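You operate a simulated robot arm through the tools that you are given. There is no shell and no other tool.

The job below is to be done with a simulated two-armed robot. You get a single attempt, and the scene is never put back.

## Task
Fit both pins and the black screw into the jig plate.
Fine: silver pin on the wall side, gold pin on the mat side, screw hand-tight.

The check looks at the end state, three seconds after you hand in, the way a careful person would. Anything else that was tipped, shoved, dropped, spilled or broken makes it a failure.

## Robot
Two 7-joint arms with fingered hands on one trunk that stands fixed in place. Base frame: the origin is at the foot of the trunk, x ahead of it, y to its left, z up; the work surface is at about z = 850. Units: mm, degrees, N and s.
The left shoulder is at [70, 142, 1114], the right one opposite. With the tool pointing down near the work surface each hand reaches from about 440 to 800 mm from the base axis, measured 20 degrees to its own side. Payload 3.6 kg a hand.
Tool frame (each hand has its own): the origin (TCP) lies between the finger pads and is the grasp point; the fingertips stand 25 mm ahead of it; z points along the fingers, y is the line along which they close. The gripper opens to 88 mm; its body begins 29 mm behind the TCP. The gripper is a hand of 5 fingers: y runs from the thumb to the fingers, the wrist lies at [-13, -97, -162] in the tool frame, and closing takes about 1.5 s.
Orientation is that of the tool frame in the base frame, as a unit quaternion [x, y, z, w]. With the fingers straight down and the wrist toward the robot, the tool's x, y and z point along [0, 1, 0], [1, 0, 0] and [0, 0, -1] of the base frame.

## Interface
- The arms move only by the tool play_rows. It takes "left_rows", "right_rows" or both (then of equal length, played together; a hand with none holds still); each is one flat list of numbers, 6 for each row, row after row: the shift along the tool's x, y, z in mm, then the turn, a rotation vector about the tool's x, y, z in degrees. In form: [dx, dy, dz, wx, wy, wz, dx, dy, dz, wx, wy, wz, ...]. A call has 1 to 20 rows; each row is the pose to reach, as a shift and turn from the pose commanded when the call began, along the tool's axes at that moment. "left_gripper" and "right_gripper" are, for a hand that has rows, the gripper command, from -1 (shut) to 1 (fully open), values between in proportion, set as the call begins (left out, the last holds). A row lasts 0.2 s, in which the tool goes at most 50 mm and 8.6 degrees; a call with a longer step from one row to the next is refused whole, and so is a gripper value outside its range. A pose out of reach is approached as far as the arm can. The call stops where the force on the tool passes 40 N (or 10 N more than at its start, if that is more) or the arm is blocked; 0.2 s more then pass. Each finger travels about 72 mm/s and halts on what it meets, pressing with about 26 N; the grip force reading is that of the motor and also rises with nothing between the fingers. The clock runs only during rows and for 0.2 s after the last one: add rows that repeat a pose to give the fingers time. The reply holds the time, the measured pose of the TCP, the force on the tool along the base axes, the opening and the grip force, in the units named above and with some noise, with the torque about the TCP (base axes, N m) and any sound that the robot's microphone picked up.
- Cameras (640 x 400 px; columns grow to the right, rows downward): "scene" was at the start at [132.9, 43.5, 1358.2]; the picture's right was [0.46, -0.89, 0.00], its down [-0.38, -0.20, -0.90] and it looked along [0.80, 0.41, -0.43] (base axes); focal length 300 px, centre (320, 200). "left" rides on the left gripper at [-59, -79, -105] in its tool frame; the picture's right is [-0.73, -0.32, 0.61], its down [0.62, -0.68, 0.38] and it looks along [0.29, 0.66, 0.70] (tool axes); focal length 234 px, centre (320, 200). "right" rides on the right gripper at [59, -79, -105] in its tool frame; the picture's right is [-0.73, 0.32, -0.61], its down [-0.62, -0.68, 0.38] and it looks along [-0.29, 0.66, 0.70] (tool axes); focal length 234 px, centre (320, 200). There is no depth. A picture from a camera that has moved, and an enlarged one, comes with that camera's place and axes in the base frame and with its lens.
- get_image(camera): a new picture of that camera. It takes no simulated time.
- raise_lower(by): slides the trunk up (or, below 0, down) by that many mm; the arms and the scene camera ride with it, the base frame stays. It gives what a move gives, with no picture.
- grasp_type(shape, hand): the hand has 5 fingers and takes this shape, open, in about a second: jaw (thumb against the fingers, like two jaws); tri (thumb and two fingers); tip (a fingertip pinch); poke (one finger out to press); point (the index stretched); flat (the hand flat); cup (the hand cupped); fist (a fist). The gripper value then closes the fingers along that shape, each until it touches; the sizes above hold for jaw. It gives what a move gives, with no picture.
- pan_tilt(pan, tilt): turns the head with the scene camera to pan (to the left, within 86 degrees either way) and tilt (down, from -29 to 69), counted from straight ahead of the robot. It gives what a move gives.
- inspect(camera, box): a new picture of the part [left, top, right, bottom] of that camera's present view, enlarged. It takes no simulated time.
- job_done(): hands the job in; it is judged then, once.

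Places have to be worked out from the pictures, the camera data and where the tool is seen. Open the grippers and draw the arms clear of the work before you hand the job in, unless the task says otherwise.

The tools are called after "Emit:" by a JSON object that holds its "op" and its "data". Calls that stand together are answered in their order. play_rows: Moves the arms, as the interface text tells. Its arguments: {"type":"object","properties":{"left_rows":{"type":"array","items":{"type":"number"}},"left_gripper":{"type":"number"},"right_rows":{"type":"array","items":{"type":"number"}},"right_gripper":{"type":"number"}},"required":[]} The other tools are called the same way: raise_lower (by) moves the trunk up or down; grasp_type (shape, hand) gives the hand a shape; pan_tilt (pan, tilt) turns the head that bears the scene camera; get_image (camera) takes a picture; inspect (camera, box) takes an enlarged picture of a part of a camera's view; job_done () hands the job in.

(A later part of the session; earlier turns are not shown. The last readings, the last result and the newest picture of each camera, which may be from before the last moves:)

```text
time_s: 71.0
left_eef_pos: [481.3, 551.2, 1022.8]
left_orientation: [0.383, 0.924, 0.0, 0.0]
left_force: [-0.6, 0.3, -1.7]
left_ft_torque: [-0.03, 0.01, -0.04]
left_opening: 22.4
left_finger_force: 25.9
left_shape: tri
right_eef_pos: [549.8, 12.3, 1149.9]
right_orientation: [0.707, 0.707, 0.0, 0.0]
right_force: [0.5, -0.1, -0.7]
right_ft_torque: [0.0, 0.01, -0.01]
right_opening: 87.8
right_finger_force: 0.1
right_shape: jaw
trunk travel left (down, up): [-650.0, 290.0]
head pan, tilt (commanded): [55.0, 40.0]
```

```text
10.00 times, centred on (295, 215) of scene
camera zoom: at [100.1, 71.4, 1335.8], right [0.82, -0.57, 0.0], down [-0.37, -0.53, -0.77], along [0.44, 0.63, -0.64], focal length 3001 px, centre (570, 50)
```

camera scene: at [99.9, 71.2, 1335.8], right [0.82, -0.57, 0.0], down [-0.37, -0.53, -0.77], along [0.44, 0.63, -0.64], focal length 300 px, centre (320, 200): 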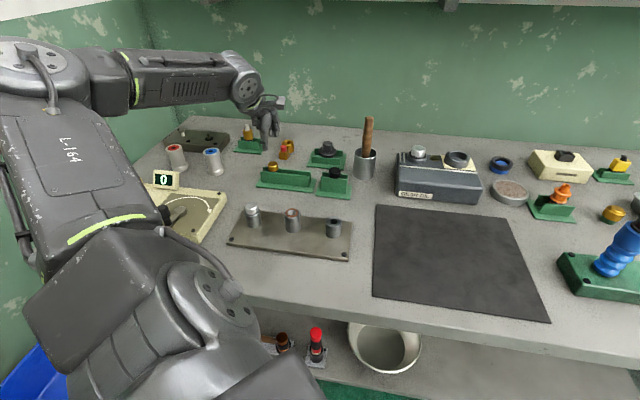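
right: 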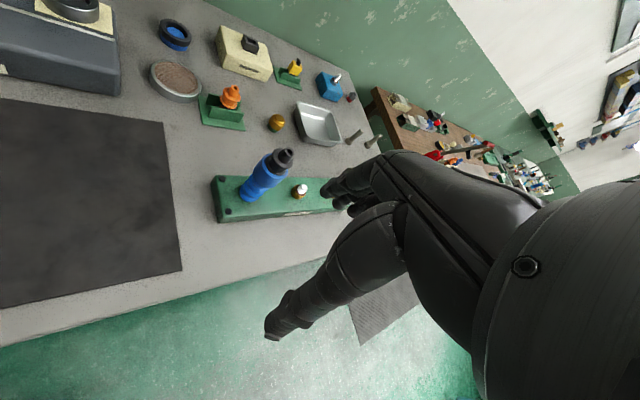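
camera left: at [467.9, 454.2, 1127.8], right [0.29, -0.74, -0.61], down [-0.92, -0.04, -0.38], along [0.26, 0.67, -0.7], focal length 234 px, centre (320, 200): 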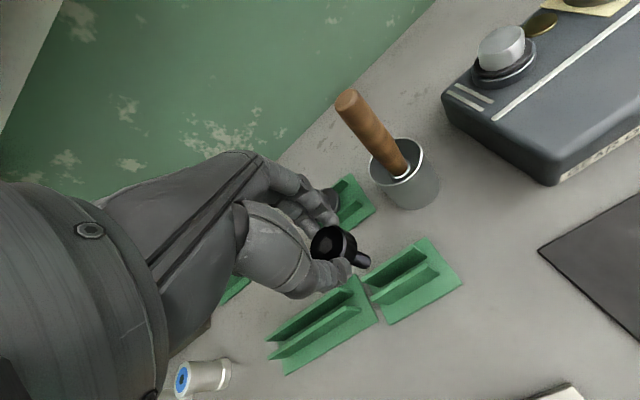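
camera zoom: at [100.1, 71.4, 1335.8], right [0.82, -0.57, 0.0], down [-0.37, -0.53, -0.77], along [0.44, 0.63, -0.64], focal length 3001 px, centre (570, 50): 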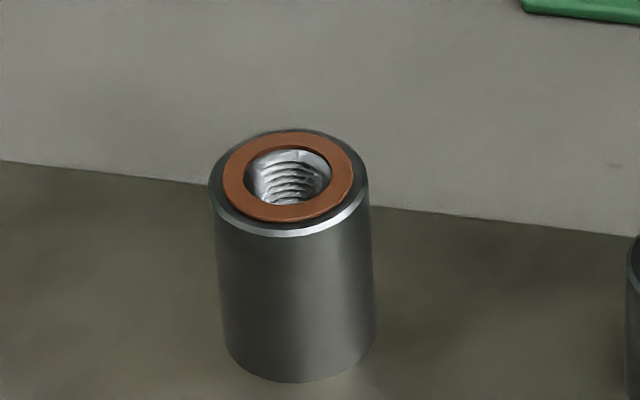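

The middle bushing is threaded with a countersunk entry, top ≈909 at (319.5, 488.2). I carry the screw there at the present height (tip ≈955).

Emit:
{"op": "play_rows", "data": {"left_rows": [4, -10, 0, 0, 0, 0, 14, -32, 0, 0, 0, 0, 26, -60, 0, 0, 0, 0, 38, -88, 0, 0, 0, 0, 50, -115, 0, 0, 0, 0, 60, -138, 0, 0, 0, 0, 67, -154, 0, 0, 0, 0, 70, -160, 0, 0, 0, 0, 70, -160, 0, 0, 0, 0, 70, -160, 0, 0, 0, 0]}}

Emit:
{"op": "get_image", "data": {"camera": "scene"}}

Emit:
{"op": "inspect", "data": {"camera": "scene", "box": [270, 170, 320, 220]}}

Emit:
{"op": "inspect", "data": {"camera": "left", "box": [300, 210, 420, 300]}}

```text
time_s: 73.2
left_eef_pos: [316.9, 487.9, 1022.5]
left_orientation: [0.383, 0.924, 0.0, 0.0]
left_force: [0.7, -0.3, -0.9]
left_ft_torque: [-0.01, 0.01, 0.0]
left_opening: 22.4
left_finger_force: 25.8
left_shape: tri
right_eef_pos: [551.2, 11.6, 1148.9]
right_orientation: [0.707, 0.707, 0.0, 0.001]
right_force: [0.5, -0.3, 0.3]
right_ft_torque: [-0.01, 0.01, -0.01]
right_opening: 87.9
right_finger_force: 0.0
right_shape: jaw
trunk travel left (down, up): [-650.0, 290.0]
head pan, tilt (commanded): [55.0, 40.0]
```

```text
taken
camera scene: at [99.8, 71.2, 1335.8], right [0.82, -0.57, 0.0], down [-0.37, -0.53, -0.77], along [0.44, 0.63, -0.64], focal length 300 px, centre (320, 200)
```

scene: 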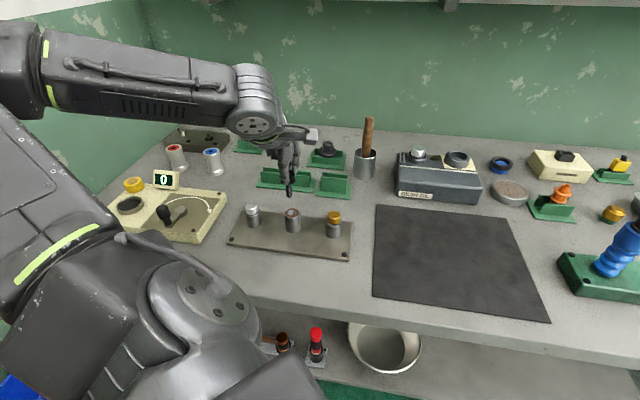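

```text
8.00 times, centred on (295, 195) of scene
camera zoom: at [99.8, 71.2, 1335.8], right [0.82, -0.57, 0.0], down [-0.37, -0.53, -0.77], along [0.44, 0.63, -0.64], focal length 2401 px, centre (520, 240)
```

zoom: 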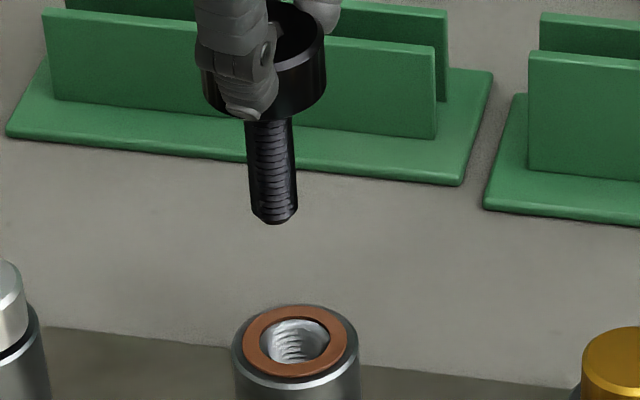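

```text
4.44 times, centred on (360, 255) of left
camera zoom: at [303.7, 389.2, 1128.4], right [0.28, -0.74, -0.61], down [-0.92, -0.04, -0.38], along [0.26, 0.67, -0.7], focal length 1041 px, centre (142, -44)
```

zoom: 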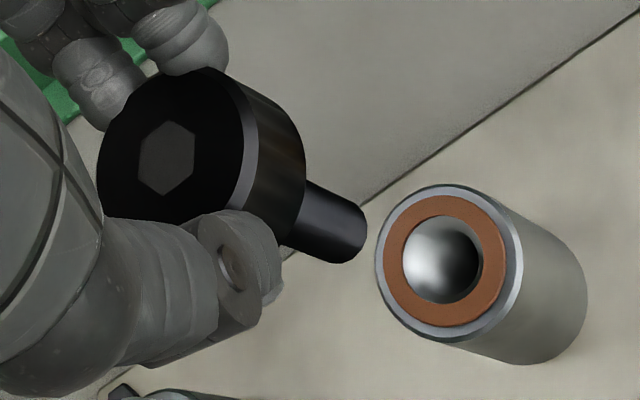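

Screw hangs above the threaded bushing. Before inserting, I wind the hand back counter-clockwise 60° in free air to gain turning range.

Emit:
{"op": "play_rows", "data": {"left_rows": [0, 0, 0, 0, 0, -8, 0, 0, 0, 0, 0, -16, 0, 0, 0, 0, 0, -24, 0, 0, 0, 0, 0, -32, 0, 0, 0, 0, 0, -40, 0, 0, 0, 0, 0, -48, 0, 0, 0, 0, 0, -56, 0, 0, 0, 0, 0, -60, 0, 0, 0, 0, 0, -60]}}

Emit:
{"op": "get_image", "data": {"camera": "scene"}}

Emit:
{"op": "get_image", "data": {"camera": "left"}}

```text
time_s: 75.2
left_eef_pos: [317.3, 485.5, 1020.9]
left_orientation: [-0.131, 0.991, 0.0, -0.001]
left_force: [0.6, -0.2, -1.4]
left_ft_torque: [-0.02, 0.03, 0.01]
left_opening: 22.4
left_finger_force: 25.5
left_shape: tri
right_eef_pos: [551.5, 11.3, 1149.4]
right_orientation: [0.707, 0.707, -0.001, 0.0]
right_force: [0.1, -0.1, -0.4]
right_ft_torque: [-0.01, 0.01, 0.0]
right_opening: 87.9
right_finger_force: 0.0
right_shape: jaw
trunk travel left (down, up): [-650.0, 290.0]
head pan, tilt (commanded): [55.0, 40.0]
```

```text
taken
camera scene: at [99.8, 71.5, 1335.8], right [0.82, -0.57, 0.0], down [-0.37, -0.53, -0.77], along [0.44, 0.63, -0.64], focal length 300 px, centre (320, 200)
```

scene: 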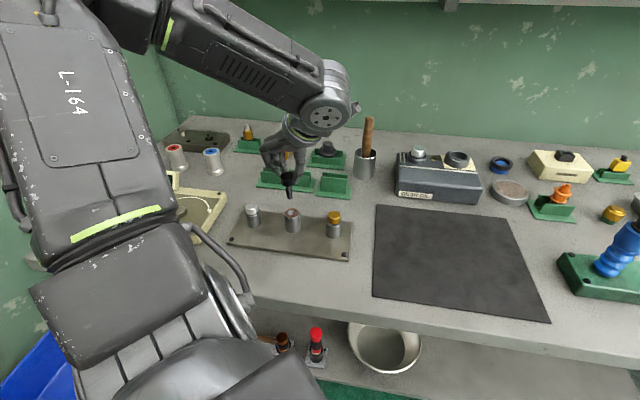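

```text
taken
camera left: at [395.4, 425.0, 1126.8], right [0.78, -0.12, -0.61], down [-0.43, -0.82, -0.38], along [-0.45, 0.56, -0.7], focal length 234 px, centre (320, 200)
```

left: 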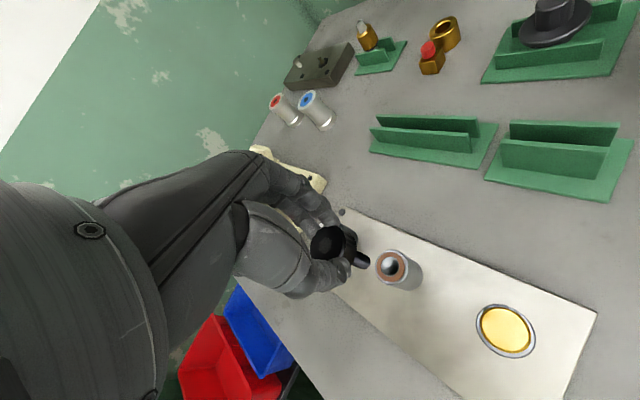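

Rotation works freely (tool y now at azimuth 105°). Zooming to align the screw tip with the threaded hole.

Emit:
{"op": "inspect", "data": {"camera": "left", "box": [300, 210, 440, 310]}}

Emit:
{"op": "inspect", "data": {"camera": "scene", "box": [270, 170, 320, 220]}}

```text
4.00 times, centred on (370, 260) of left
camera zoom: at [395.4, 425.0, 1126.8], right [0.78, -0.12, -0.61], down [-0.43, -0.82, -0.38], along [-0.45, 0.56, -0.7], focal length 937 px, centre (120, -40)
```

zoom: 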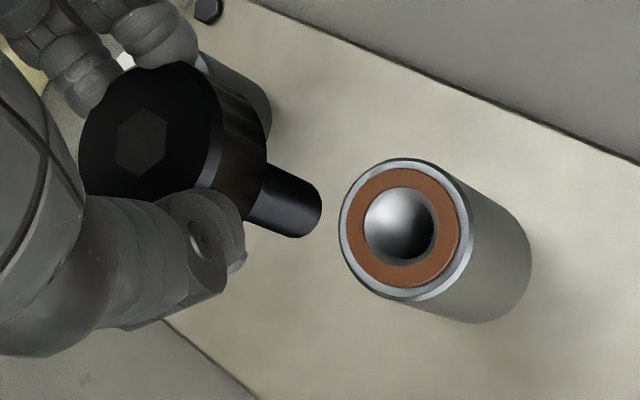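

```text
8.00 times, centred on (295, 195) of scene
camera zoom: at [99.8, 71.5, 1335.8], right [0.82, -0.57, 0.0], down [-0.37, -0.53, -0.77], along [0.44, 0.63, -0.64], focal length 2401 px, centre (520, 240)
```

zoom: 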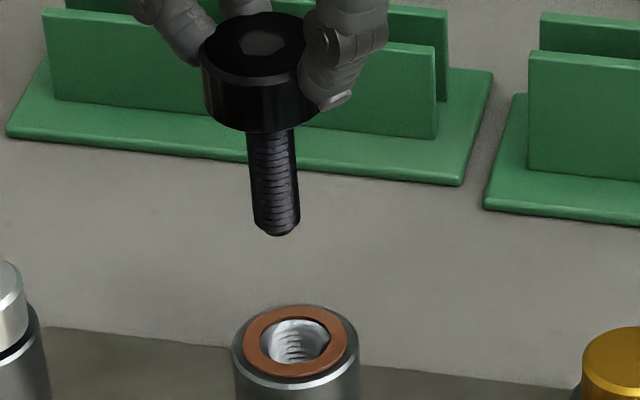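

Tip ≈(316, 486, 952), hole ≈(320, 488.8, 908). In tool axes that's a shift (−4.6, +1.7); I apply it and descend 36 mm.

Emit:
{"op": "play_rows", "data": {"left_rows": [-2.3, 0.8, 8, 0, 0, 0, -4.6, 1.7, 18, 0, 0, 0, -4.6, 1.7, 28, 0, 0, 0, -4.6, 1.7, 34, 0, 0, 0, -4.6, 1.7, 36, 0, 0, 0, -4.6, 1.7, 36, 0, 0, 0, -4.6, 1.7, 36, 0, 0, 0]}}

Emit:
{"op": "inspect", "data": {"camera": "left", "box": [320, 210, 420, 280]}}

Emit:
{"op": "inspect", "data": {"camera": "scene", "box": [275, 180, 315, 220]}}

```text
time_s: 76.8
left_eef_pos: [321.2, 489.3, 984.3]
left_orientation: [-0.13, 0.991, 0.001, 0.0]
left_force: [0.6, -0.1, -1.2]
left_ft_torque: [-0.01, -0.01, 0.0]
left_opening: 22.3
left_finger_force: 26.2
left_shape: tri
right_eef_pos: [551.5, 12.6, 1150.0]
right_orientation: [0.707, 0.707, 0.0, 0.0]
right_force: [0.2, -0.4, 0.6]
right_ft_torque: [-0.02, 0.03, -0.01]
right_opening: 87.8
right_finger_force: 0.1
right_shape: jaw
trunk travel left (down, up): [-650.0, 290.0]
head pan, tilt (commanded): [55.0, 40.0]
```

```text
5.71 times, centred on (370, 245) of left
camera zoom: at [399.5, 427.6, 1090.2], right [0.78, -0.12, -0.61], down [-0.43, -0.82, -0.38], along [-0.45, 0.56, -0.7], focal length 1338 px, centre (34, -57)
```

zoom: 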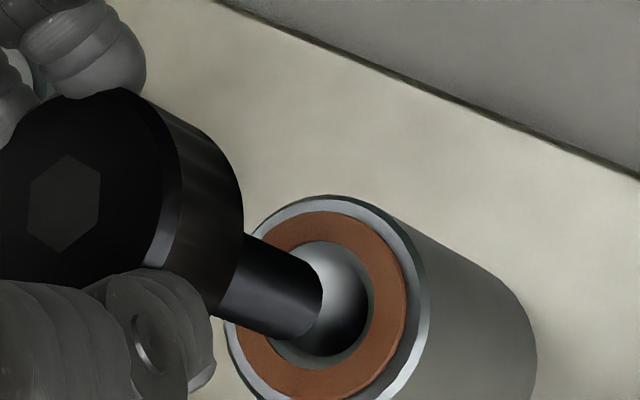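

```text
10.00 times, centred on (295, 200) of scene
camera zoom: at [100.0, 71.3, 1335.8], right [0.82, -0.57, 0.0], down [-0.37, -0.53, -0.77], along [0.44, 0.63, -0.64], focal length 3001 px, centre (570, 200)
```

zoom: 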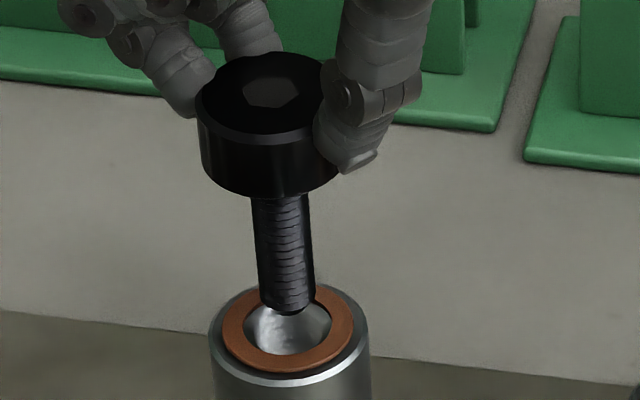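

Tip aligned within ~1 mm over the countersink. Small nudge and lower 9 mm slowly into the funnel.

Emit:
{"op": "play_rows", "data": {"left_rows": [-0.4, 0.3, 1, 0, 0, 0, -0.4, 0.3, 2.5, 0, 0, 0, -0.4, 0.3, 4, 0, 0, 0, -0.4, 0.3, 5.5, 0, 0, 0, -0.4, 0.3, 7, 0, 0, 0, -0.4, 0.3, 8, 0, 0, 0, -0.4, 0.3, 9, 0, 0, 0, -0.4, 0.3, 9, 0, 0, 0]}}

Emit:
{"op": "inspect", "data": {"camera": "left", "box": [310, 190, 410, 260]}}

Emit:
{"op": "inspect", "data": {"camera": "scene", "box": [275, 180, 315, 220]}}

```text
time_s: 78.6
left_eef_pos: [322.1, 489.2, 977.0]
left_orientation: [-0.13, 0.991, 0.0, 0.0]
left_force: [-0.7, -0.2, -0.6]
left_ft_torque: [0.0, 0.0, 0.01]
left_opening: 22.5
left_finger_force: 26.2
left_shape: tri
right_eef_pos: [551.3, 12.9, 1149.5]
right_orientation: [0.707, 0.707, 0.0, 0.0]
right_force: [-1.2, -0.8, 0.0]
right_ft_torque: [0.0, -0.01, -0.01]
right_opening: 87.9
right_finger_force: 0.1
right_shape: jaw
trunk travel left (down, up): [-650.0, 290.0]
head pan, tilt (commanded): [55.0, 40.0]
```

```text
5.71 times, centred on (360, 225) of left
camera zoom: at [399.8, 428.1, 1082.1], right [0.78, -0.12, -0.61], down [-0.43, -0.82, -0.38], along [-0.45, 0.56, -0.7], focal length 1338 px, centre (91, 57)
```

zoom: 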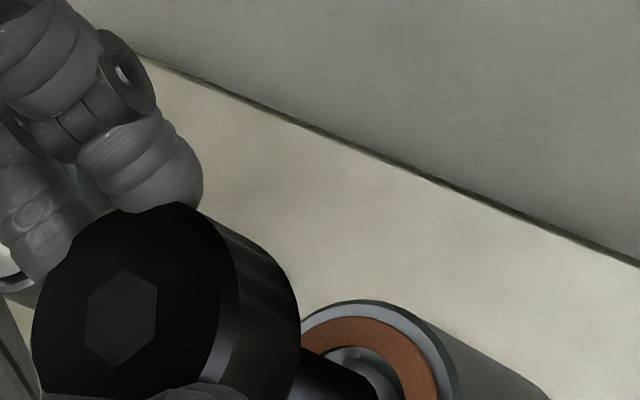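

```text
10.00 times, centred on (295, 200) of scene
camera zoom: at [99.9, 71.3, 1335.8], right [0.82, -0.57, 0.0], down [-0.37, -0.53, -0.77], along [0.44, 0.63, -0.64], focal length 3001 px, centre (570, 200)
```

zoom: 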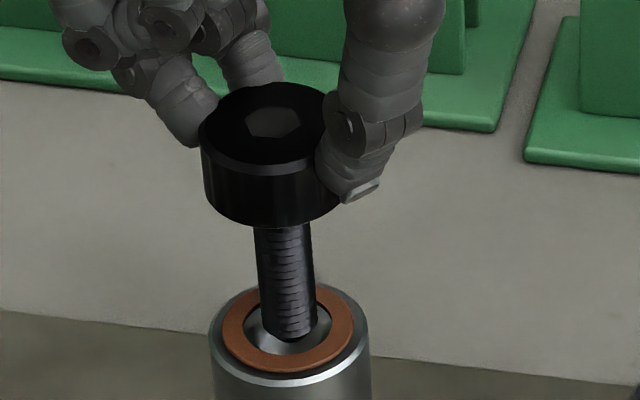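

Tip is at the ring plane and centred. Lower a further 8 mm into the funnel until it seats.

Emit:
{"op": "play_rows", "data": {"left_rows": [0, 0, 1, 0, 0, 0, 0, 0, 2, 0, 0, 0, 0, 0, 3, 0, 0, 0, 0, 0, 4, 0, 0, 0, 0, 0, 5, 0, 0, 0, 0, 0, 6, 0, 0, 0, 0, 0, 6, 0, 0, 0]}}

Emit:
{"op": "inspect", "data": {"camera": "left", "box": [310, 210, 410, 280]}}

Emit:
{"op": "inspect", "data": {"camera": "scene", "box": [275, 180, 315, 220]}}

```text
time_s: 80.2
left_eef_pos: [322.1, 488.1, 969.3]
left_orientation: [-0.131, 0.991, 0.0, 0.0]
left_force: [0.2, 0.1, 0.0]
left_ft_torque: [0.0, -0.01, -0.01]
left_opening: 22.4
left_finger_force: 26.4
left_shape: tri
right_eef_pos: [550.3, 11.5, 1149.6]
right_orientation: [0.707, 0.707, 0.0, 0.0]
right_force: [-0.2, 0.1, 0.3]
right_ft_torque: [0.03, -0.02, -0.01]
right_opening: 87.8
right_finger_force: 0.0
right_shape: jaw
trunk travel left (down, up): [-650.0, 290.0]
head pan, tilt (commanded): [55.0, 40.0]
```

```text
5.71 times, centred on (360, 245) of left
camera zoom: at [399.9, 427.4, 1075.3], right [0.78, -0.12, -0.61], down [-0.43, -0.82, -0.38], along [-0.45, 0.56, -0.7], focal length 1338 px, centre (91, -57)
```

zoom: 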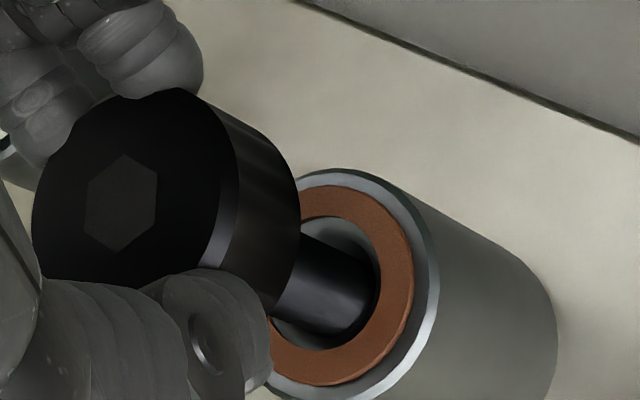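

```text
10.00 times, centred on (295, 200) of scene
camera zoom: at [100.0, 71.3, 1335.8], right [0.82, -0.57, 0.0], down [-0.37, -0.53, -0.77], along [0.44, 0.63, -0.64], focal length 3001 px, centre (570, 200)
```

zoom: 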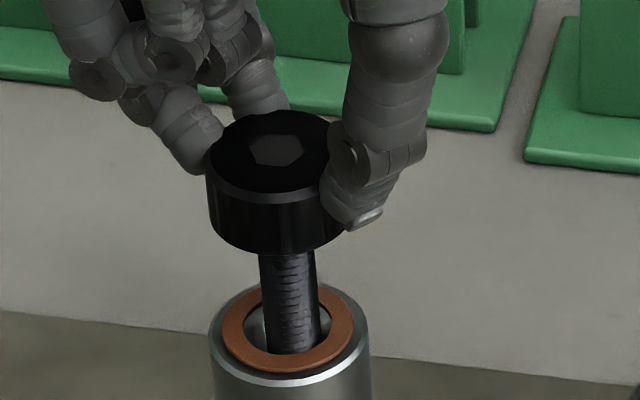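

No contact yet with the tip ~7 mm below the ring top. Continue down in 1 mm steps to find where the thread starts.

Emit:
{"op": "play_rows", "data": {"left_rows": [0, 0, 1, 0, 0, 0, 0, 0, 2, 0, 0, 0, 0, 0, 3, 0, 0, 0, 0, 0, 4, 0, 0, 0, 0, 0, 5, 0, 0, 0, 0, 0, 5, 0, 0, 0]}}

Emit:
{"op": "inspect", "data": {"camera": "scene", "box": [275, 180, 315, 220]}}

```text
time_s: 81.6
left_eef_pos: [320.8, 489.5, 966.4]
left_orientation: [-0.13, 0.991, 0.001, 0.0]
left_force: [0.6, -0.6, -1.6]
left_ft_torque: [-0.02, -0.01, 0.03]
left_opening: 22.4
left_finger_force: 25.9
left_shape: tri
right_eef_pos: [551.1, 12.5, 1149.3]
right_orientation: [0.707, 0.707, 0.001, 0.001]
right_force: [-1.1, -0.1, -0.1]
right_ft_torque: [-0.04, 0.05, 0.02]
right_opening: 87.5
right_finger_force: 0.1
right_shape: jaw
trunk travel left (down, up): [-650.0, 290.0]
head pan, tilt (commanded): [55.0, 40.0]
```

```text
10.00 times, centred on (295, 200) of scene
camera zoom: at [100.0, 71.3, 1335.8], right [0.82, -0.57, 0.0], down [-0.37, -0.53, -0.77], along [0.44, 0.63, -0.64], focal length 3001 px, centre (570, 200)
```

zoom: 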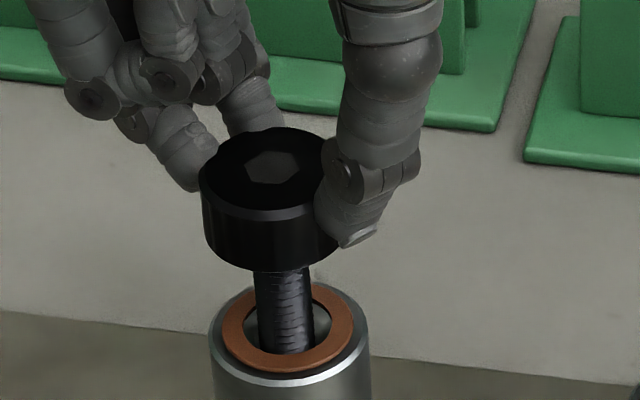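

Still free. Continue another 8 mm.

Emit:
{"op": "play_rows", "data": {"left_rows": [0, 0, 1, 0, 0, 0, 0, 0, 2, 0, 0, 0, 0, 0, 3, 0, 0, 0, 0, 0, 4, 0, 0, 0, 0, 0, 5, 0, 0, 0, 0, 0, 6, 0, 0, 0, 0, 0, 7, 0, 0, 0, 0, 0, 8, 0, 0, 0, 0, 0, 8, 0, 0, 0]}}

Emit:
{"op": "inspect", "data": {"camera": "scene", "box": [275, 180, 315, 220]}}

Emit:
{"op": "inspect", "data": {"camera": "left", "box": [300, 190, 400, 260]}}

```text
time_s: 83.6
left_eef_pos: [321.1, 487.4, 958.1]
left_orientation: [-0.131, 0.991, -0.001, -0.001]
left_force: [0.4, -0.8, -0.8]
left_ft_torque: [0.02, -0.03, 0.0]
left_opening: 22.4
left_finger_force: 25.9
left_shape: tri
right_eef_pos: [551.1, 13.7, 1149.2]
right_orientation: [0.708, 0.707, 0.0, 0.0]
right_force: [-0.2, -0.9, -0.4]
right_ft_torque: [-0.04, -0.04, -0.01]
right_opening: 87.7
right_finger_force: 0.0
right_shape: jaw
trunk travel left (down, up): [-650.0, 290.0]
head pan, tilt (commanded): [55.0, 40.0]
```

```text
10.00 times, centred on (295, 200) of scene
camera zoom: at [99.9, 71.3, 1335.8], right [0.82, -0.57, 0.0], down [-0.37, -0.53, -0.77], along [0.44, 0.63, -0.64], focal length 3001 px, centre (570, 200)
```

zoom: 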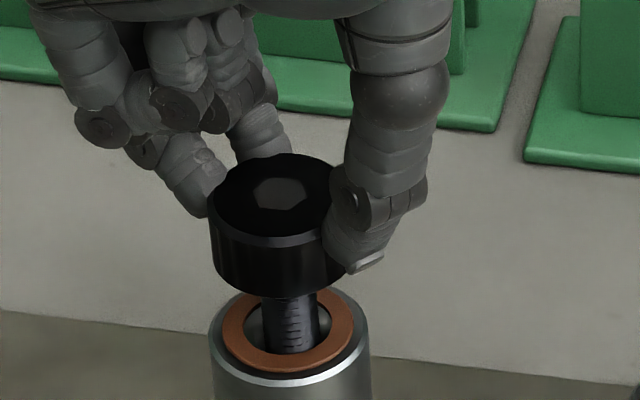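

```text
5.71 times, centred on (350, 225) of left
camera zoom: at [399.9, 427.8, 1063.5], right [0.78, -0.12, -0.61], down [-0.43, -0.82, -0.38], along [-0.45, 0.56, -0.7], focal length 1338 px, centre (149, 57)
```

zoom: 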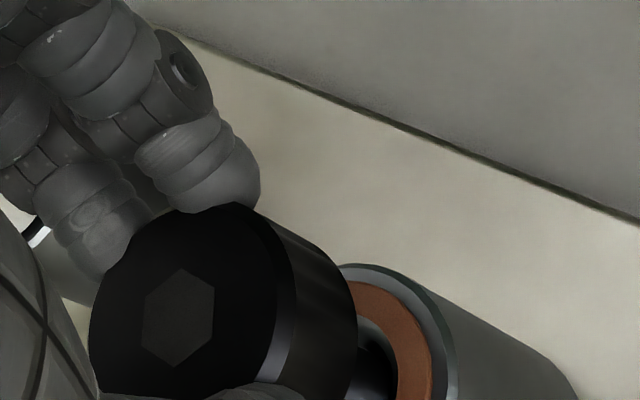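

Good, it slides deep without contact (TCP z≈958.5). Continue down another 10 mm carefully.

Emit:
{"op": "play_rows", "data": {"left_rows": [0, 0, 1, 0, 0, 0, 0, 0, 2, 0, 0, 0, 0, 0, 3, 0, 0, 0, 0, 0, 4, 0, 0, 0, 0, 0, 5, 0, 0, 0, 0, 0, 6, 0, 0, 0, 0, 0, 7, 0, 0, 0, 0, 0, 8, 0, 0, 0, 0, 0, 9, 0, 0, 0, 0, 0, 10, 0, 0, 0, 0, 0, 10, 0, 0, 0]}}

Emit:
{"op": "inspect", "data": {"camera": "scene", "box": [275, 180, 315, 220]}}

```text
time_s: 86.0
left_eef_pos: [322.1, 489.1, 945.9]
left_orientation: [-0.131, 0.991, -0.001, 0.0]
left_force: [-0.4, 0.4, -1.2]
left_ft_torque: [-0.02, 0.01, -0.03]
left_opening: 22.0
left_finger_force: 26.1
left_shape: tri
right_eef_pos: [550.3, 11.1, 1150.2]
right_orientation: [0.707, 0.707, -0.001, 0.0]
right_force: [0.2, -0.1, 0.5]
right_ft_torque: [-0.01, 0.03, -0.05]
right_opening: 87.6
right_finger_force: 0.1
right_shape: jaw
trunk travel left (down, up): [-650.0, 290.0]
head pan, tilt (commanded): [55.0, 40.0]
```

```text
10.00 times, centred on (295, 200) of scene
camera zoom: at [100.0, 71.3, 1335.8], right [0.82, -0.57, 0.0], down [-0.37, -0.53, -0.77], along [0.44, 0.63, -0.64], focal length 3001 px, centre (570, 200)
```

zoom: 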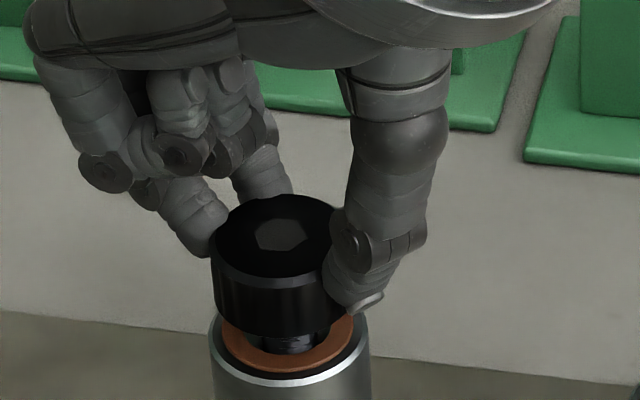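

Still free; only about 7 mm of gap remains under the head. Continue 6 mm in 1 mm steps, watching force.

Emit:
{"op": "play_rows", "data": {"left_rows": [0, 0, 1, 0, 0, 0, 0, 0, 2, 0, 0, 0, 0, 0, 3, 0, 0, 0, 0, 0, 4, 0, 0, 0, 0, 0, 4, 0, 0, 0]}}

Emit:
{"op": "inspect", "data": {"camera": "scene", "box": [275, 180, 315, 220]}}

```text
time_s: 87.2
left_eef_pos: [321.9, 488.8, 943.1]
left_orientation: [-0.131, 0.991, 0.0, 0.0]
left_force: [3.5, 0.0, 0.7]
left_ft_torque: [0.0, -0.04, -0.01]
left_opening: 22.1
left_finger_force: 26.0
left_shape: tri
right_eef_pos: [551.5, 12.9, 1148.3]
right_orientation: [0.707, 0.707, 0.0, -0.001]
right_force: [0.5, -0.5, 0.6]
right_ft_torque: [-0.02, 0.0, 0.01]
right_opening: 87.8
right_finger_force: 0.1
right_shape: jaw
trunk travel left (down, up): [-650.0, 290.0]
head pan, tilt (commanded): [55.0, 40.0]
```

```text
10.00 times, centred on (295, 200) of scene
camera zoom: at [100.4, 71.1, 1335.8], right [0.82, -0.57, 0.0], down [-0.37, -0.53, -0.77], along [0.44, 0.63, -0.64], focal length 3001 px, centre (570, 200)
```

zoom: 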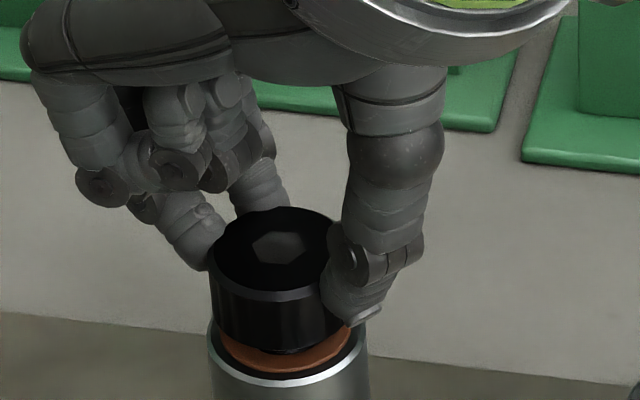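

A slight lateral force (+3.5 N x) appears: shank touching one side. I relax by −0.7 in tool x and lower 2 mm more to find the thread start.

Emit:
{"op": "play_rows", "data": {"left_rows": [-0.7, 0, 0, 0, 0, 0, -0.7, 0, 0.7, 0, 0, 0, -0.7, 0, 1.4, 0, 0, 0, -0.7, 0, 2, 0, 0, 0, -0.7, 0, 2, 0, 0, 0]}}

Emit:
{"op": "inspect", "data": {"camera": "scene", "box": [275, 180, 315, 220]}}

Emit:
{"op": "inspect", "data": {"camera": "left", "box": [290, 190, 390, 260]}}

```text
time_s: 88.4
left_eef_pos: [322.4, 490.0, 943.4]
left_orientation: [-0.131, 0.991, 0.001, 0.0]
left_force: [0.0, 2.8, 10.0]
left_ft_torque: [0.1, 0.01, -0.05]
left_opening: 22.5
left_finger_force: 26.1
left_shape: tri
right_eef_pos: [551.0, 12.0, 1150.4]
right_orientation: [0.707, 0.707, 0.0, 0.001]
right_force: [0.2, -0.4, -0.1]
right_ft_torque: [-0.01, 0.0, 0.03]
right_opening: 87.6
right_finger_force: 0.1
right_shape: jaw
trunk travel left (down, up): [-650.0, 290.0]
head pan, tilt (commanded): [55.0, 40.0]
```

```text
10.00 times, centred on (295, 200) of scene
camera zoom: at [99.1, 70.5, 1336.0], right [0.82, -0.57, 0.0], down [-0.37, -0.53, -0.77], along [0.44, 0.63, -0.64], focal length 3001 px, centre (570, 200)
```

zoom: 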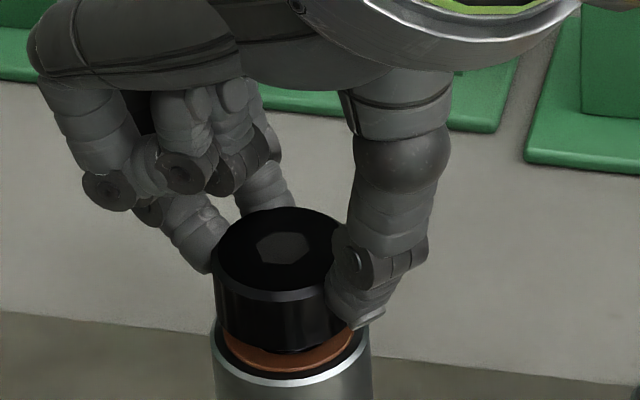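

```text
5.71 times, centred on (340, 225) of left
camera zoom: at [399.4, 428.0, 1048.0], right [0.79, -0.12, -0.61], down [-0.43, -0.82, -0.39], along [-0.45, 0.56, -0.7], focal length 1338 px, centre (206, 57)
```

zoom: 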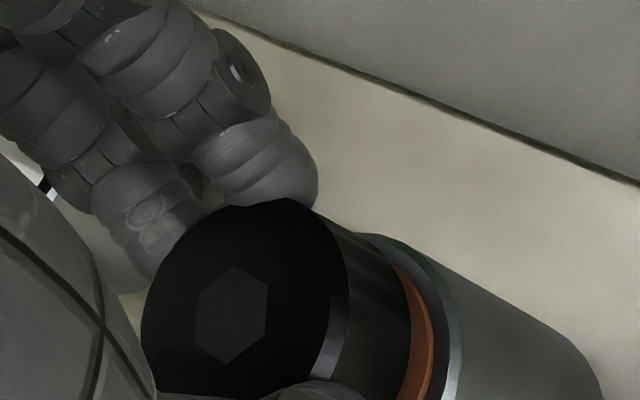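

10 N of axial contact at TCP z≈943: the thread start. Now I turn clockwise ~102° about the screw axis (offset ≈(1.8, 0.3) from TCP) with slight downward feed.

Emit:
{"op": "play_rows", "data": {"left_rows": [0.06, -0.26, 0.07, 0, 0, 8.5, 0.17, -0.51, 0.14, 0, 0, 17, 0.3, -0.75, 0.21, 0, 0, 25.5, 0.48, -0.95, 0.28, 0, 0, 34, 0.68, -1.14, 0.35, 0, 0, 42.5, 0.9, -1.29, 0.42, 0, 0, 51, 1.15, -1.4, 0.49, 0, 0, 59.5, 1.4, -1.48, 0.56, 0, 0, 68, 1.67, -1.52, 0.63, 0, 0, 76.5, 1.94, -1.52, 0.7, 0, 0, 85, 2.21, -1.48, 0.77, 0, 0, 93.5, 2.47, -1.4, 0.84, 0, 0, 102, 2.47, -1.4, 0.84, 0, 0, 102]}}

Emit:
{"op": "inspect", "data": {"camera": "scene", "box": [275, 180, 315, 220]}}

Emit:
{"op": "get_image", "data": {"camera": "scene"}}

Emit:
{"op": "get_image", "data": {"camera": "left"}}

```text
time_s: 91.2
left_eef_pos: [320.1, 487.3, 941.3]
left_orientation: [0.689, 0.725, 0.0, 0.001]
left_force: [-2.3, 1.6, 3.7]
left_ft_torque: [0.01, 0.08, 0.0]
left_opening: 22.7
left_finger_force: 25.7
left_shape: tri
right_eef_pos: [549.8, 11.8, 1150.6]
right_orientation: [0.707, 0.707, 0.001, 0.001]
right_force: [-1.0, 0.1, 0.5]
right_ft_torque: [0.03, -0.01, 0.03]
right_opening: 87.8
right_finger_force: 0.0
right_shape: jaw
trunk travel left (down, up): [-650.0, 290.0]
head pan, tilt (commanded): [55.0, 40.0]
```

```text
10.00 times, centred on (295, 200) of scene
camera zoom: at [98.3, 71.6, 1335.9], right [0.82, -0.57, 0.0], down [-0.37, -0.53, -0.77], along [0.44, 0.63, -0.64], focal length 3001 px, centre (570, 200)
```

zoom: 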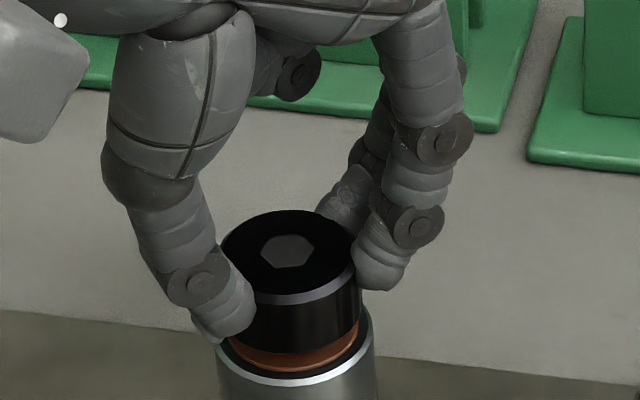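

```text
taken
camera scene: at [98.3, 71.6, 1335.9], right [0.82, -0.57, 0.0], down [-0.37, -0.53, -0.77], along [0.44, 0.63, -0.64], focal length 300 px, centre (320, 200)
```

scene: 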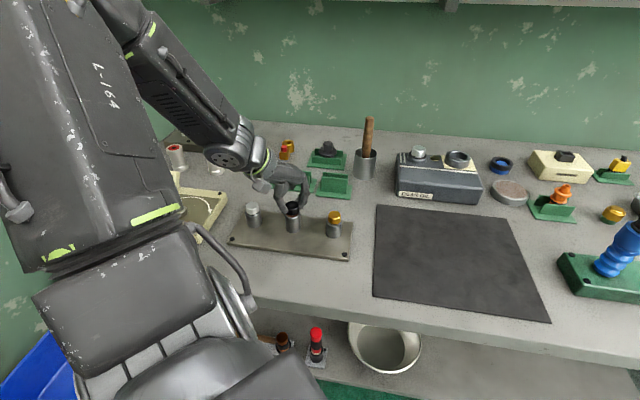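

```text
taken
camera left: at [244.3, 424.1, 1047.0], right [-0.28, -0.74, -0.61], down [-0.71, 0.59, -0.38], along [0.64, 0.32, -0.7], focal length 234 px, centre (320, 200)
```

left: 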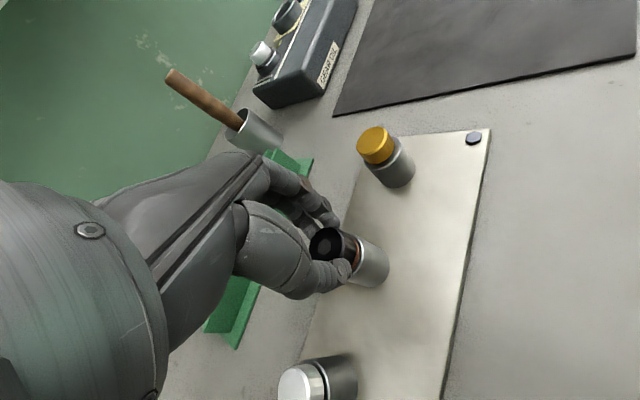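

Turn succeeded: TCP dropped ~1 mm and axial force eased to 4 N, so the thread is biting. I continue clockwise another 60° with feed.

Emit:
{"op": "play_rows", "data": {"left_rows": [0.2, -0.3, 0.6, 0, 0, 0, 0.26, -0.56, 0.7, 0, 0, 8.5, 0.37, -0.81, 0.8, 0, 0, 17, 0.5, -1.05, 0.9, 0, 0, 25.5, 0.68, -1.25, 1.0, 0, 0, 34, 0.88, -1.44, 1.1, 0, 0, 42.5, 1.1, -1.59, 1.2, 0, 0, 51, 1.35, -1.7, 1.3, 0, 0, 59.5, 1.35, -1.7, 1.3, 0, 0, 59.5]}}

Emit:
{"op": "inspect", "data": {"camera": "scene", "box": [275, 180, 315, 220]}}

Emit:
{"op": "get_image", "data": {"camera": "scene"}}

Emit:
{"op": "inspect", "data": {"camera": "left", "box": [290, 190, 390, 290]}}

```text
time_s: 93.2
left_eef_pos: [316.2, 487.7, 940.1]
left_orientation: [0.958, 0.288, 0.0, 0.0]
left_force: [-2.7, 4.2, 9.6]
left_ft_torque: [0.14, 0.06, 0.06]
left_opening: 22.8
left_finger_force: 25.9
left_shape: tri
right_eef_pos: [549.5, 11.7, 1150.6]
right_orientation: [0.708, 0.707, 0.001, 0.001]
right_force: [-0.5, -0.4, -0.1]
right_ft_torque: [-0.01, -0.03, 0.0]
right_opening: 87.9
right_finger_force: 0.1
right_shape: jaw
trunk travel left (down, up): [-650.0, 290.0]
head pan, tilt (commanded): [55.0, 40.0]
```

```text
10.00 times, centred on (295, 200) of scene
camera zoom: at [98.5, 70.9, 1336.0], right [0.82, -0.57, 0.0], down [-0.37, -0.53, -0.77], along [0.44, 0.63, -0.64], focal length 3001 px, centre (570, 200)
```

zoom: 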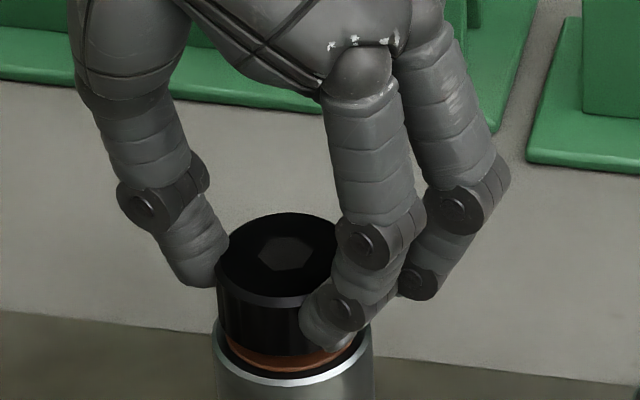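

```text
taken
camera scene: at [98.5, 70.9, 1336.0], right [0.82, -0.57, 0.0], down [-0.37, -0.53, -0.77], along [0.44, 0.63, -0.64], focal length 300 px, centre (320, 200)
```

scene: 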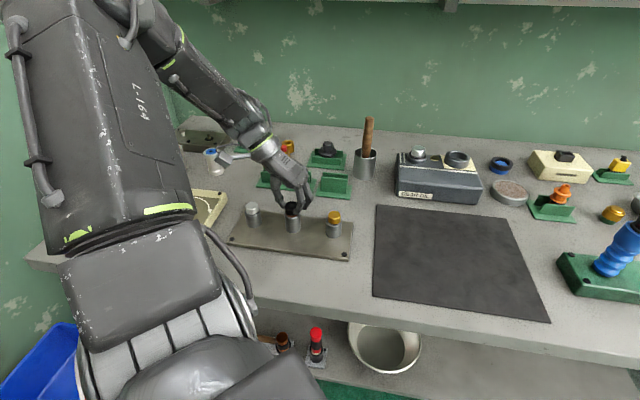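

```text
4.00 times, centred on (340, 240) of left
camera zoom: at [225.0, 521.2, 1045.6], right [-0.78, -0.13, -0.61], down [0.15, 0.91, -0.38], along [0.6, -0.39, -0.7], focal length 937 px, centre (240, 40)
```

zoom: 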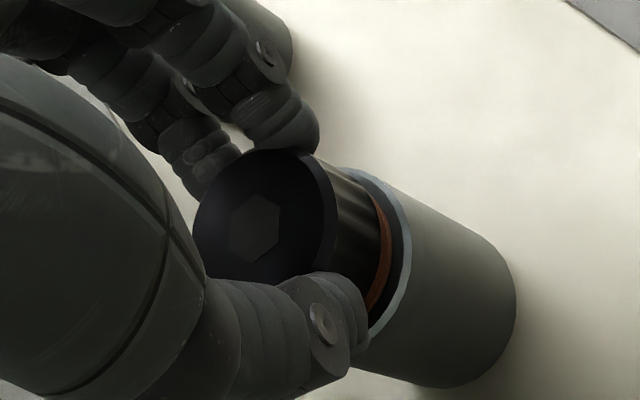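

Large turning range available (now azimuth −57°, TCP z≈940.6, ~1 mm gap left). I open the hand, and rotate back 144° centred on the screw axis for a new grip.

Emit:
{"op": "play_rows", "data": {"left_rows": [0, 0, -1.2, 0, 0, 0, 0, 0, -1.2, 0, 0, 0, 0.6, 0.1, -1.2, 0, 0, 0, 1.2, 0.2, -1.2, 0, 0, -8.5, 1.8, 0.3, -1.2, 0, 0, -17, 1.8, 0.3, -1.2, 0, 0, -25.5, 1.8, 0.3, -1.2, 0, 0, -34, 1.8, 0.3, -1.2, 0, 0, -42.5, 1.8, 0.3, -1.2, 0, 0, -51, 1.8, 0.3, -1.2, 0, 0, -59.5, 1.8, 0.3, -1.2, 0, 0, -68, 1.8, 0.3, -1.2, 0, 0, -76.5, 1.8, 0.3, -1.2, 0, 0, -85, 1.8, 0.3, -1.2, 0, 0, -93.5, 1.8, 0.3, -1.2, 0, 0, -102, 1.8, 0.3, -1.2, 0, 0, -110.5, 1.8, 0.3, -1.2, 0, 0, -119, 1.8, 0.3, -1.2, 0, 0, -127.5, 1.8, 0.3, -1.2, 0, 0, -136, 1.8, 0.3, -1.2, 0, 0, -144.5], "left_gripper": 0.25}}

Emit:
{"op": "inspect", "data": {"camera": "scene", "box": [275, 180, 315, 220]}}

Emit:
{"op": "inspect", "data": {"camera": "left", "box": [250, 160, 410, 290]}}

```text
time_s: 97.4
left_eef_pos: [321.7, 488.8, 939.8]
left_orientation: [0.016, 1.0, 0.001, -0.001]
left_force: [0.8, 0.1, -0.2]
left_ft_torque: [0.02, -0.01, 0.01]
left_opening: 54.5
left_finger_force: 0.1
left_shape: tri
right_eef_pos: [552.6, 11.6, 1149.9]
right_orientation: [0.708, 0.707, -0.001, -0.002]
right_force: [-0.4, 1.0, 0.4]
right_ft_torque: [0.0, 0.03, 0.0]
right_opening: 87.6
right_finger_force: 0.1
right_shape: jaw
trunk travel left (down, up): [-650.0, 290.0]
head pan, tilt (commanded): [55.0, 40.0]
```

```text
10.00 times, centred on (295, 200) of scene
camera zoom: at [100.9, 70.2, 1335.8], right [0.82, -0.57, 0.0], down [-0.37, -0.53, -0.77], along [0.44, 0.63, -0.64], focal length 3001 px, centre (570, 200)
```

zoom: 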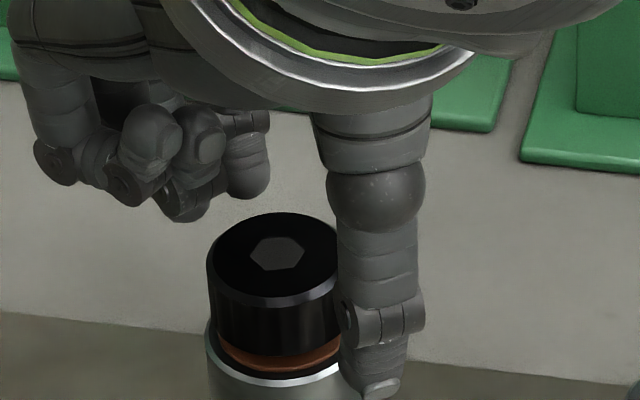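

```text
3.08 times, centred on (330, 225) of left
camera zoom: at [378.1, 407.4, 1045.9], right [0.71, -0.34, -0.61], down [-0.65, -0.66, -0.38], along [-0.27, 0.67, -0.69], focal length 720 px, centre (289, 123)
```

zoom: 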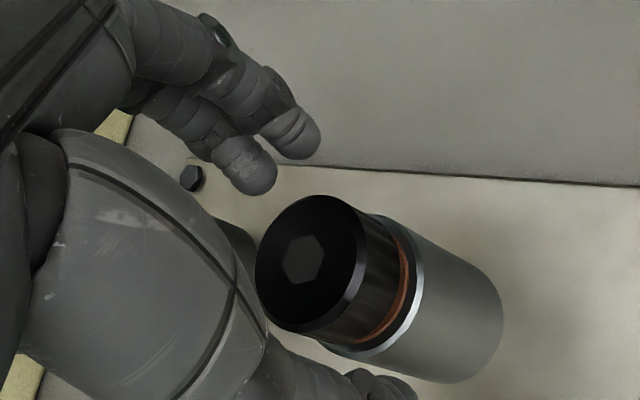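

Head is nearly down on the copper ring. Screw axis ≈(319.6, 489.3) vs TCP (321.6, 488.3). I recentre (+1.9, +0.7), close, then turn clockwise 119° with light feed.

Emit:
{"op": "play_rows", "data": {"left_rows": [1.9, 0.7, 0, 0, 0, 0, 1.9, 0.7, 0, 0, 0, 0, 1.9, 0.7, 0, 0, 0, 0, 1.9, 0.7, 0, 0, 0, 0, 1.9, 0.7, 0, 0, 0, 0, 1.9, 0.7, 0.6, 0, 0, 0, 1.9, 0.7, 0.7, 0, 0, 8.5, 1.9, 0.7, 0.8, 0, 0, 17, 1.9, 0.7, 0.9, 0, 0, 25.5, 1.9, 0.7, 1.0, 0, 0, 34, 1.9, 0.7, 1.1, 0, 0, 42.5, 1.9, 0.7, 1.2, 0, 0, 51, 1.9, 0.7, 1.3, 0, 0, 59.5, 1.9, 0.7, 1.4, 0, 0, 68, 1.9, 0.7, 1.5, 0, 0, 76.5, 1.9, 0.7, 1.6, 0, 0, 85, 1.9, 0.7, 1.7, 0, 0, 93.5, 1.9, 0.7, 1.8, 0, 0, 102], "left_gripper": -1}}

Emit:
{"op": "inspect", "data": {"camera": "scene", "box": [275, 180, 315, 220]}}

Emit:
{"op": "inspect", "data": {"camera": "left", "box": [250, 160, 410, 290]}}

```text
time_s: 101.2
left_eef_pos: [319.6, 490.4, 939.2]
left_orientation: [0.788, 0.615, 0.0, 0.0]
left_force: [2.6, 2.0, -1.1]
left_ft_torque: [0.04, -0.13, 0.03]
left_opening: 22.4
left_finger_force: 25.6
left_shape: tri
right_eef_pos: [551.4, 13.1, 1149.5]
right_orientation: [0.707, 0.707, -0.001, 0.0]
right_force: [0.1, -0.6, -0.6]
right_ft_torque: [0.01, -0.02, -0.02]
right_opening: 87.7
right_finger_force: 0.0
right_shape: jaw
trunk travel left (down, up): [-650.0, 290.0]
head pan, tilt (commanded): [55.0, 40.0]
```

```text
10.00 times, centred on (295, 200) of scene
camera zoom: at [100.5, 71.7, 1335.7], right [0.82, -0.57, 0.0], down [-0.37, -0.53, -0.77], along [0.44, 0.63, -0.64], focal length 3001 px, centre (570, 200)
```

zoom: 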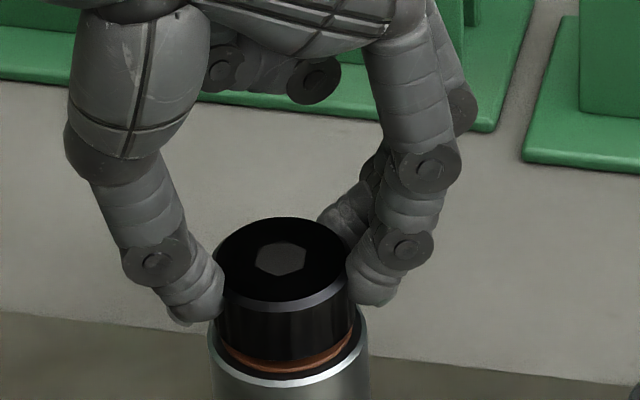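

```text
3.08 times, centred on (330, 225) of left
camera zoom: at [228.8, 452.6, 1045.1], right [-0.49, -0.63, -0.61], down [-0.51, 0.77, -0.38], along [0.71, 0.12, -0.7], focal length 720 px, centre (289, 123)
```

zoom: 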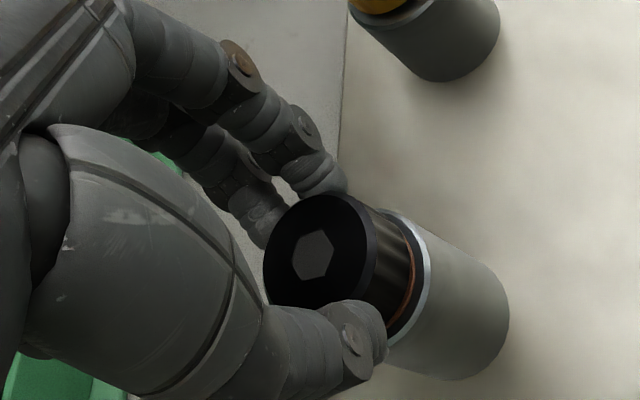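

Smooth, no axial resistance; the screw is following. Continue clockwise another 60° with feed.

Emit:
{"op": "play_rows", "data": {"left_rows": [0, 0.2, 0.5, 0, 0, 8.5, 0, 0.3, 0.7, 0, 0, 17, 0, 0.3, 0.9, 0, 0, 25.5, 0, 0.3, 1.1, 0, 0, 34, 0, 0.3, 1.3, 0, 0, 42.5, 0, 0.3, 1.5, 0, 0, 51, 0, 0.3, 1.7, 0, 0, 59.5, 0, 0.3, 1.7, 0, 0, 59.5]}}

Emit:
{"op": "inspect", "data": {"camera": "scene", "box": [275, 180, 315, 220]}}

Emit:
{"op": "inspect", "data": {"camera": "left", "box": [290, 190, 390, 290]}}

```text
time_s: 103.0
left_eef_pos: [318.8, 489.2, 938.1]
left_orientation: [0.99, 0.143, 0.0, -0.001]
left_force: [3.5, 2.2, 7.4]
left_ft_torque: [0.0, -0.1, 0.0]
left_opening: 22.4
left_finger_force: 25.9
left_shape: tri
right_eef_pos: [550.9, 12.1, 1149.2]
right_orientation: [0.708, 0.707, 0.0, 0.0]
right_force: [0.3, -0.3, -0.1]
right_ft_torque: [0.04, 0.0, 0.0]
right_opening: 87.9
right_finger_force: 0.1
right_shape: jaw
trunk travel left (down, up): [-650.0, 290.0]
head pan, tilt (commanded): [55.0, 40.0]
```

```text
10.00 times, centred on (295, 200) of scene
camera zoom: at [100.1, 70.6, 1335.9], right [0.82, -0.57, 0.0], down [-0.37, -0.53, -0.77], along [0.44, 0.63, -0.64], focal length 3001 px, centre (570, 200)
```

zoom: 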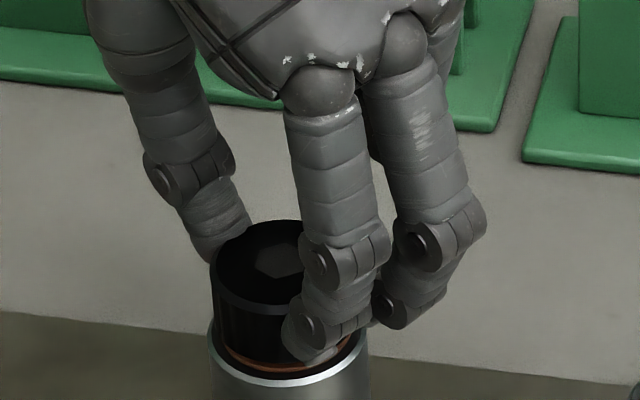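

```text
4.00 times, centred on (340, 240) of left
camera zoom: at [240.3, 548.9, 1043.3], right [-0.79, 0.1, -0.61], down [0.41, 0.83, -0.38], along [0.46, -0.55, -0.7], focal length 937 px, centre (240, 40)
```

zoom: 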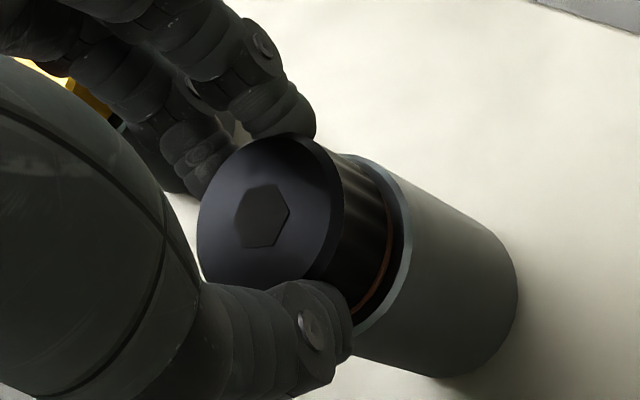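

Screw advanced again (TCP z≈938.3, 7 N axial, torque still ~0). Open and wind back 153° for the next grip.

Emit:
{"op": "play_rows", "data": {"left_rows": [0, 0, -1, 0, 0, 0, 0, 0, -1, 0, 0, 0, 0, 0, -1, 0, 0, -8.5, 0, 0, -1, 0, 0, -17, 0, 0, -1, 0, 0, -25.5, 0, 0, -1, 0, 0, -34, 0, 0, -1, 0, 0, -42.5, 0, 0, -1, 0, 0, -51, 0, 0, -1, 0, 0, -59.5, 0, 0, -1, 0, 0, -68, 0, 0, -1, 0, 0, -76.5, 0, 0, -1, 0, 0, -85, 0, 0, -1, 0, 0, -93.5, 0, 0, -1, 0, 0, -102, 0, 0, -1, 0, 0, -110.5, 0, 0, -1, 0, 0, -119, 0, 0, -1, 0, 0, -127.5, 0, 0, -1, 0, 0, -136, 0, 0, -1, 0, 0, -144.5, 0, 0, -1, 0, 0, -153], "left_gripper": 0.25}}

Emit:
{"op": "inspect", "data": {"camera": "left", "box": [250, 160, 410, 290]}}

Emit:
{"op": "inspect", "data": {"camera": "scene", "box": [275, 180, 315, 220]}}

```text
time_s: 107.2
left_eef_pos: [318.4, 489.7, 938.2]
left_orientation: [0.09, 0.996, 0.0, 0.001]
left_force: [0.0, -0.1, 0.3]
left_ft_torque: [0.0, -0.03, 0.01]
left_opening: 54.7
left_finger_force: 0.1
left_shape: tri
right_eef_pos: [551.6, 12.6, 1149.4]
right_orientation: [0.707, 0.707, 0.0, 0.0]
right_force: [-0.8, 0.4, -0.5]
right_ft_torque: [-0.02, -0.01, -0.01]
right_opening: 87.8
right_finger_force: 0.2
right_shape: jaw
trunk travel left (down, up): [-650.0, 290.0]
head pan, tilt (commanded): [55.0, 40.0]
```

```text
3.08 times, centred on (330, 225) of left
camera zoom: at [363.3, 401.7, 1043.2], right [0.66, -0.45, -0.61], down [-0.74, -0.56, -0.38], along [-0.17, 0.7, -0.7], focal length 720 px, centre (289, 123)
```

zoom: 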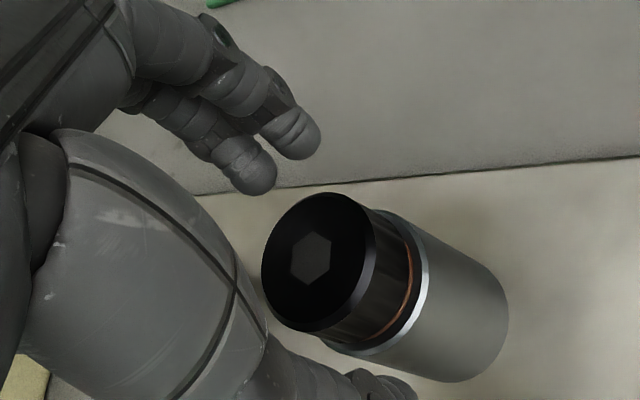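

```text
10.00 times, centred on (295, 200) of scene
camera zoom: at [100.4, 71.4, 1335.8], right [0.82, -0.57, 0.0], down [-0.37, -0.53, -0.77], along [0.44, 0.63, -0.64], focal length 3001 px, centre (570, 200)
```

zoom: 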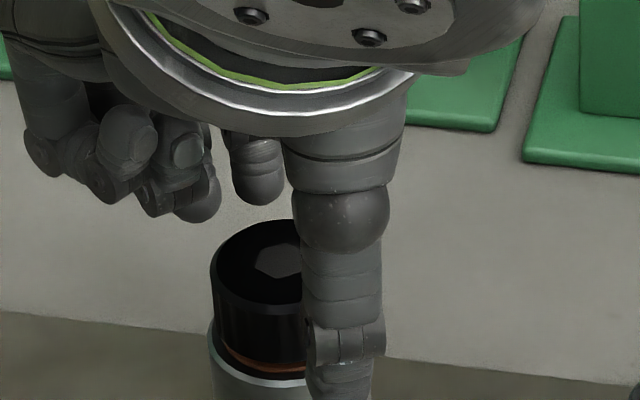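

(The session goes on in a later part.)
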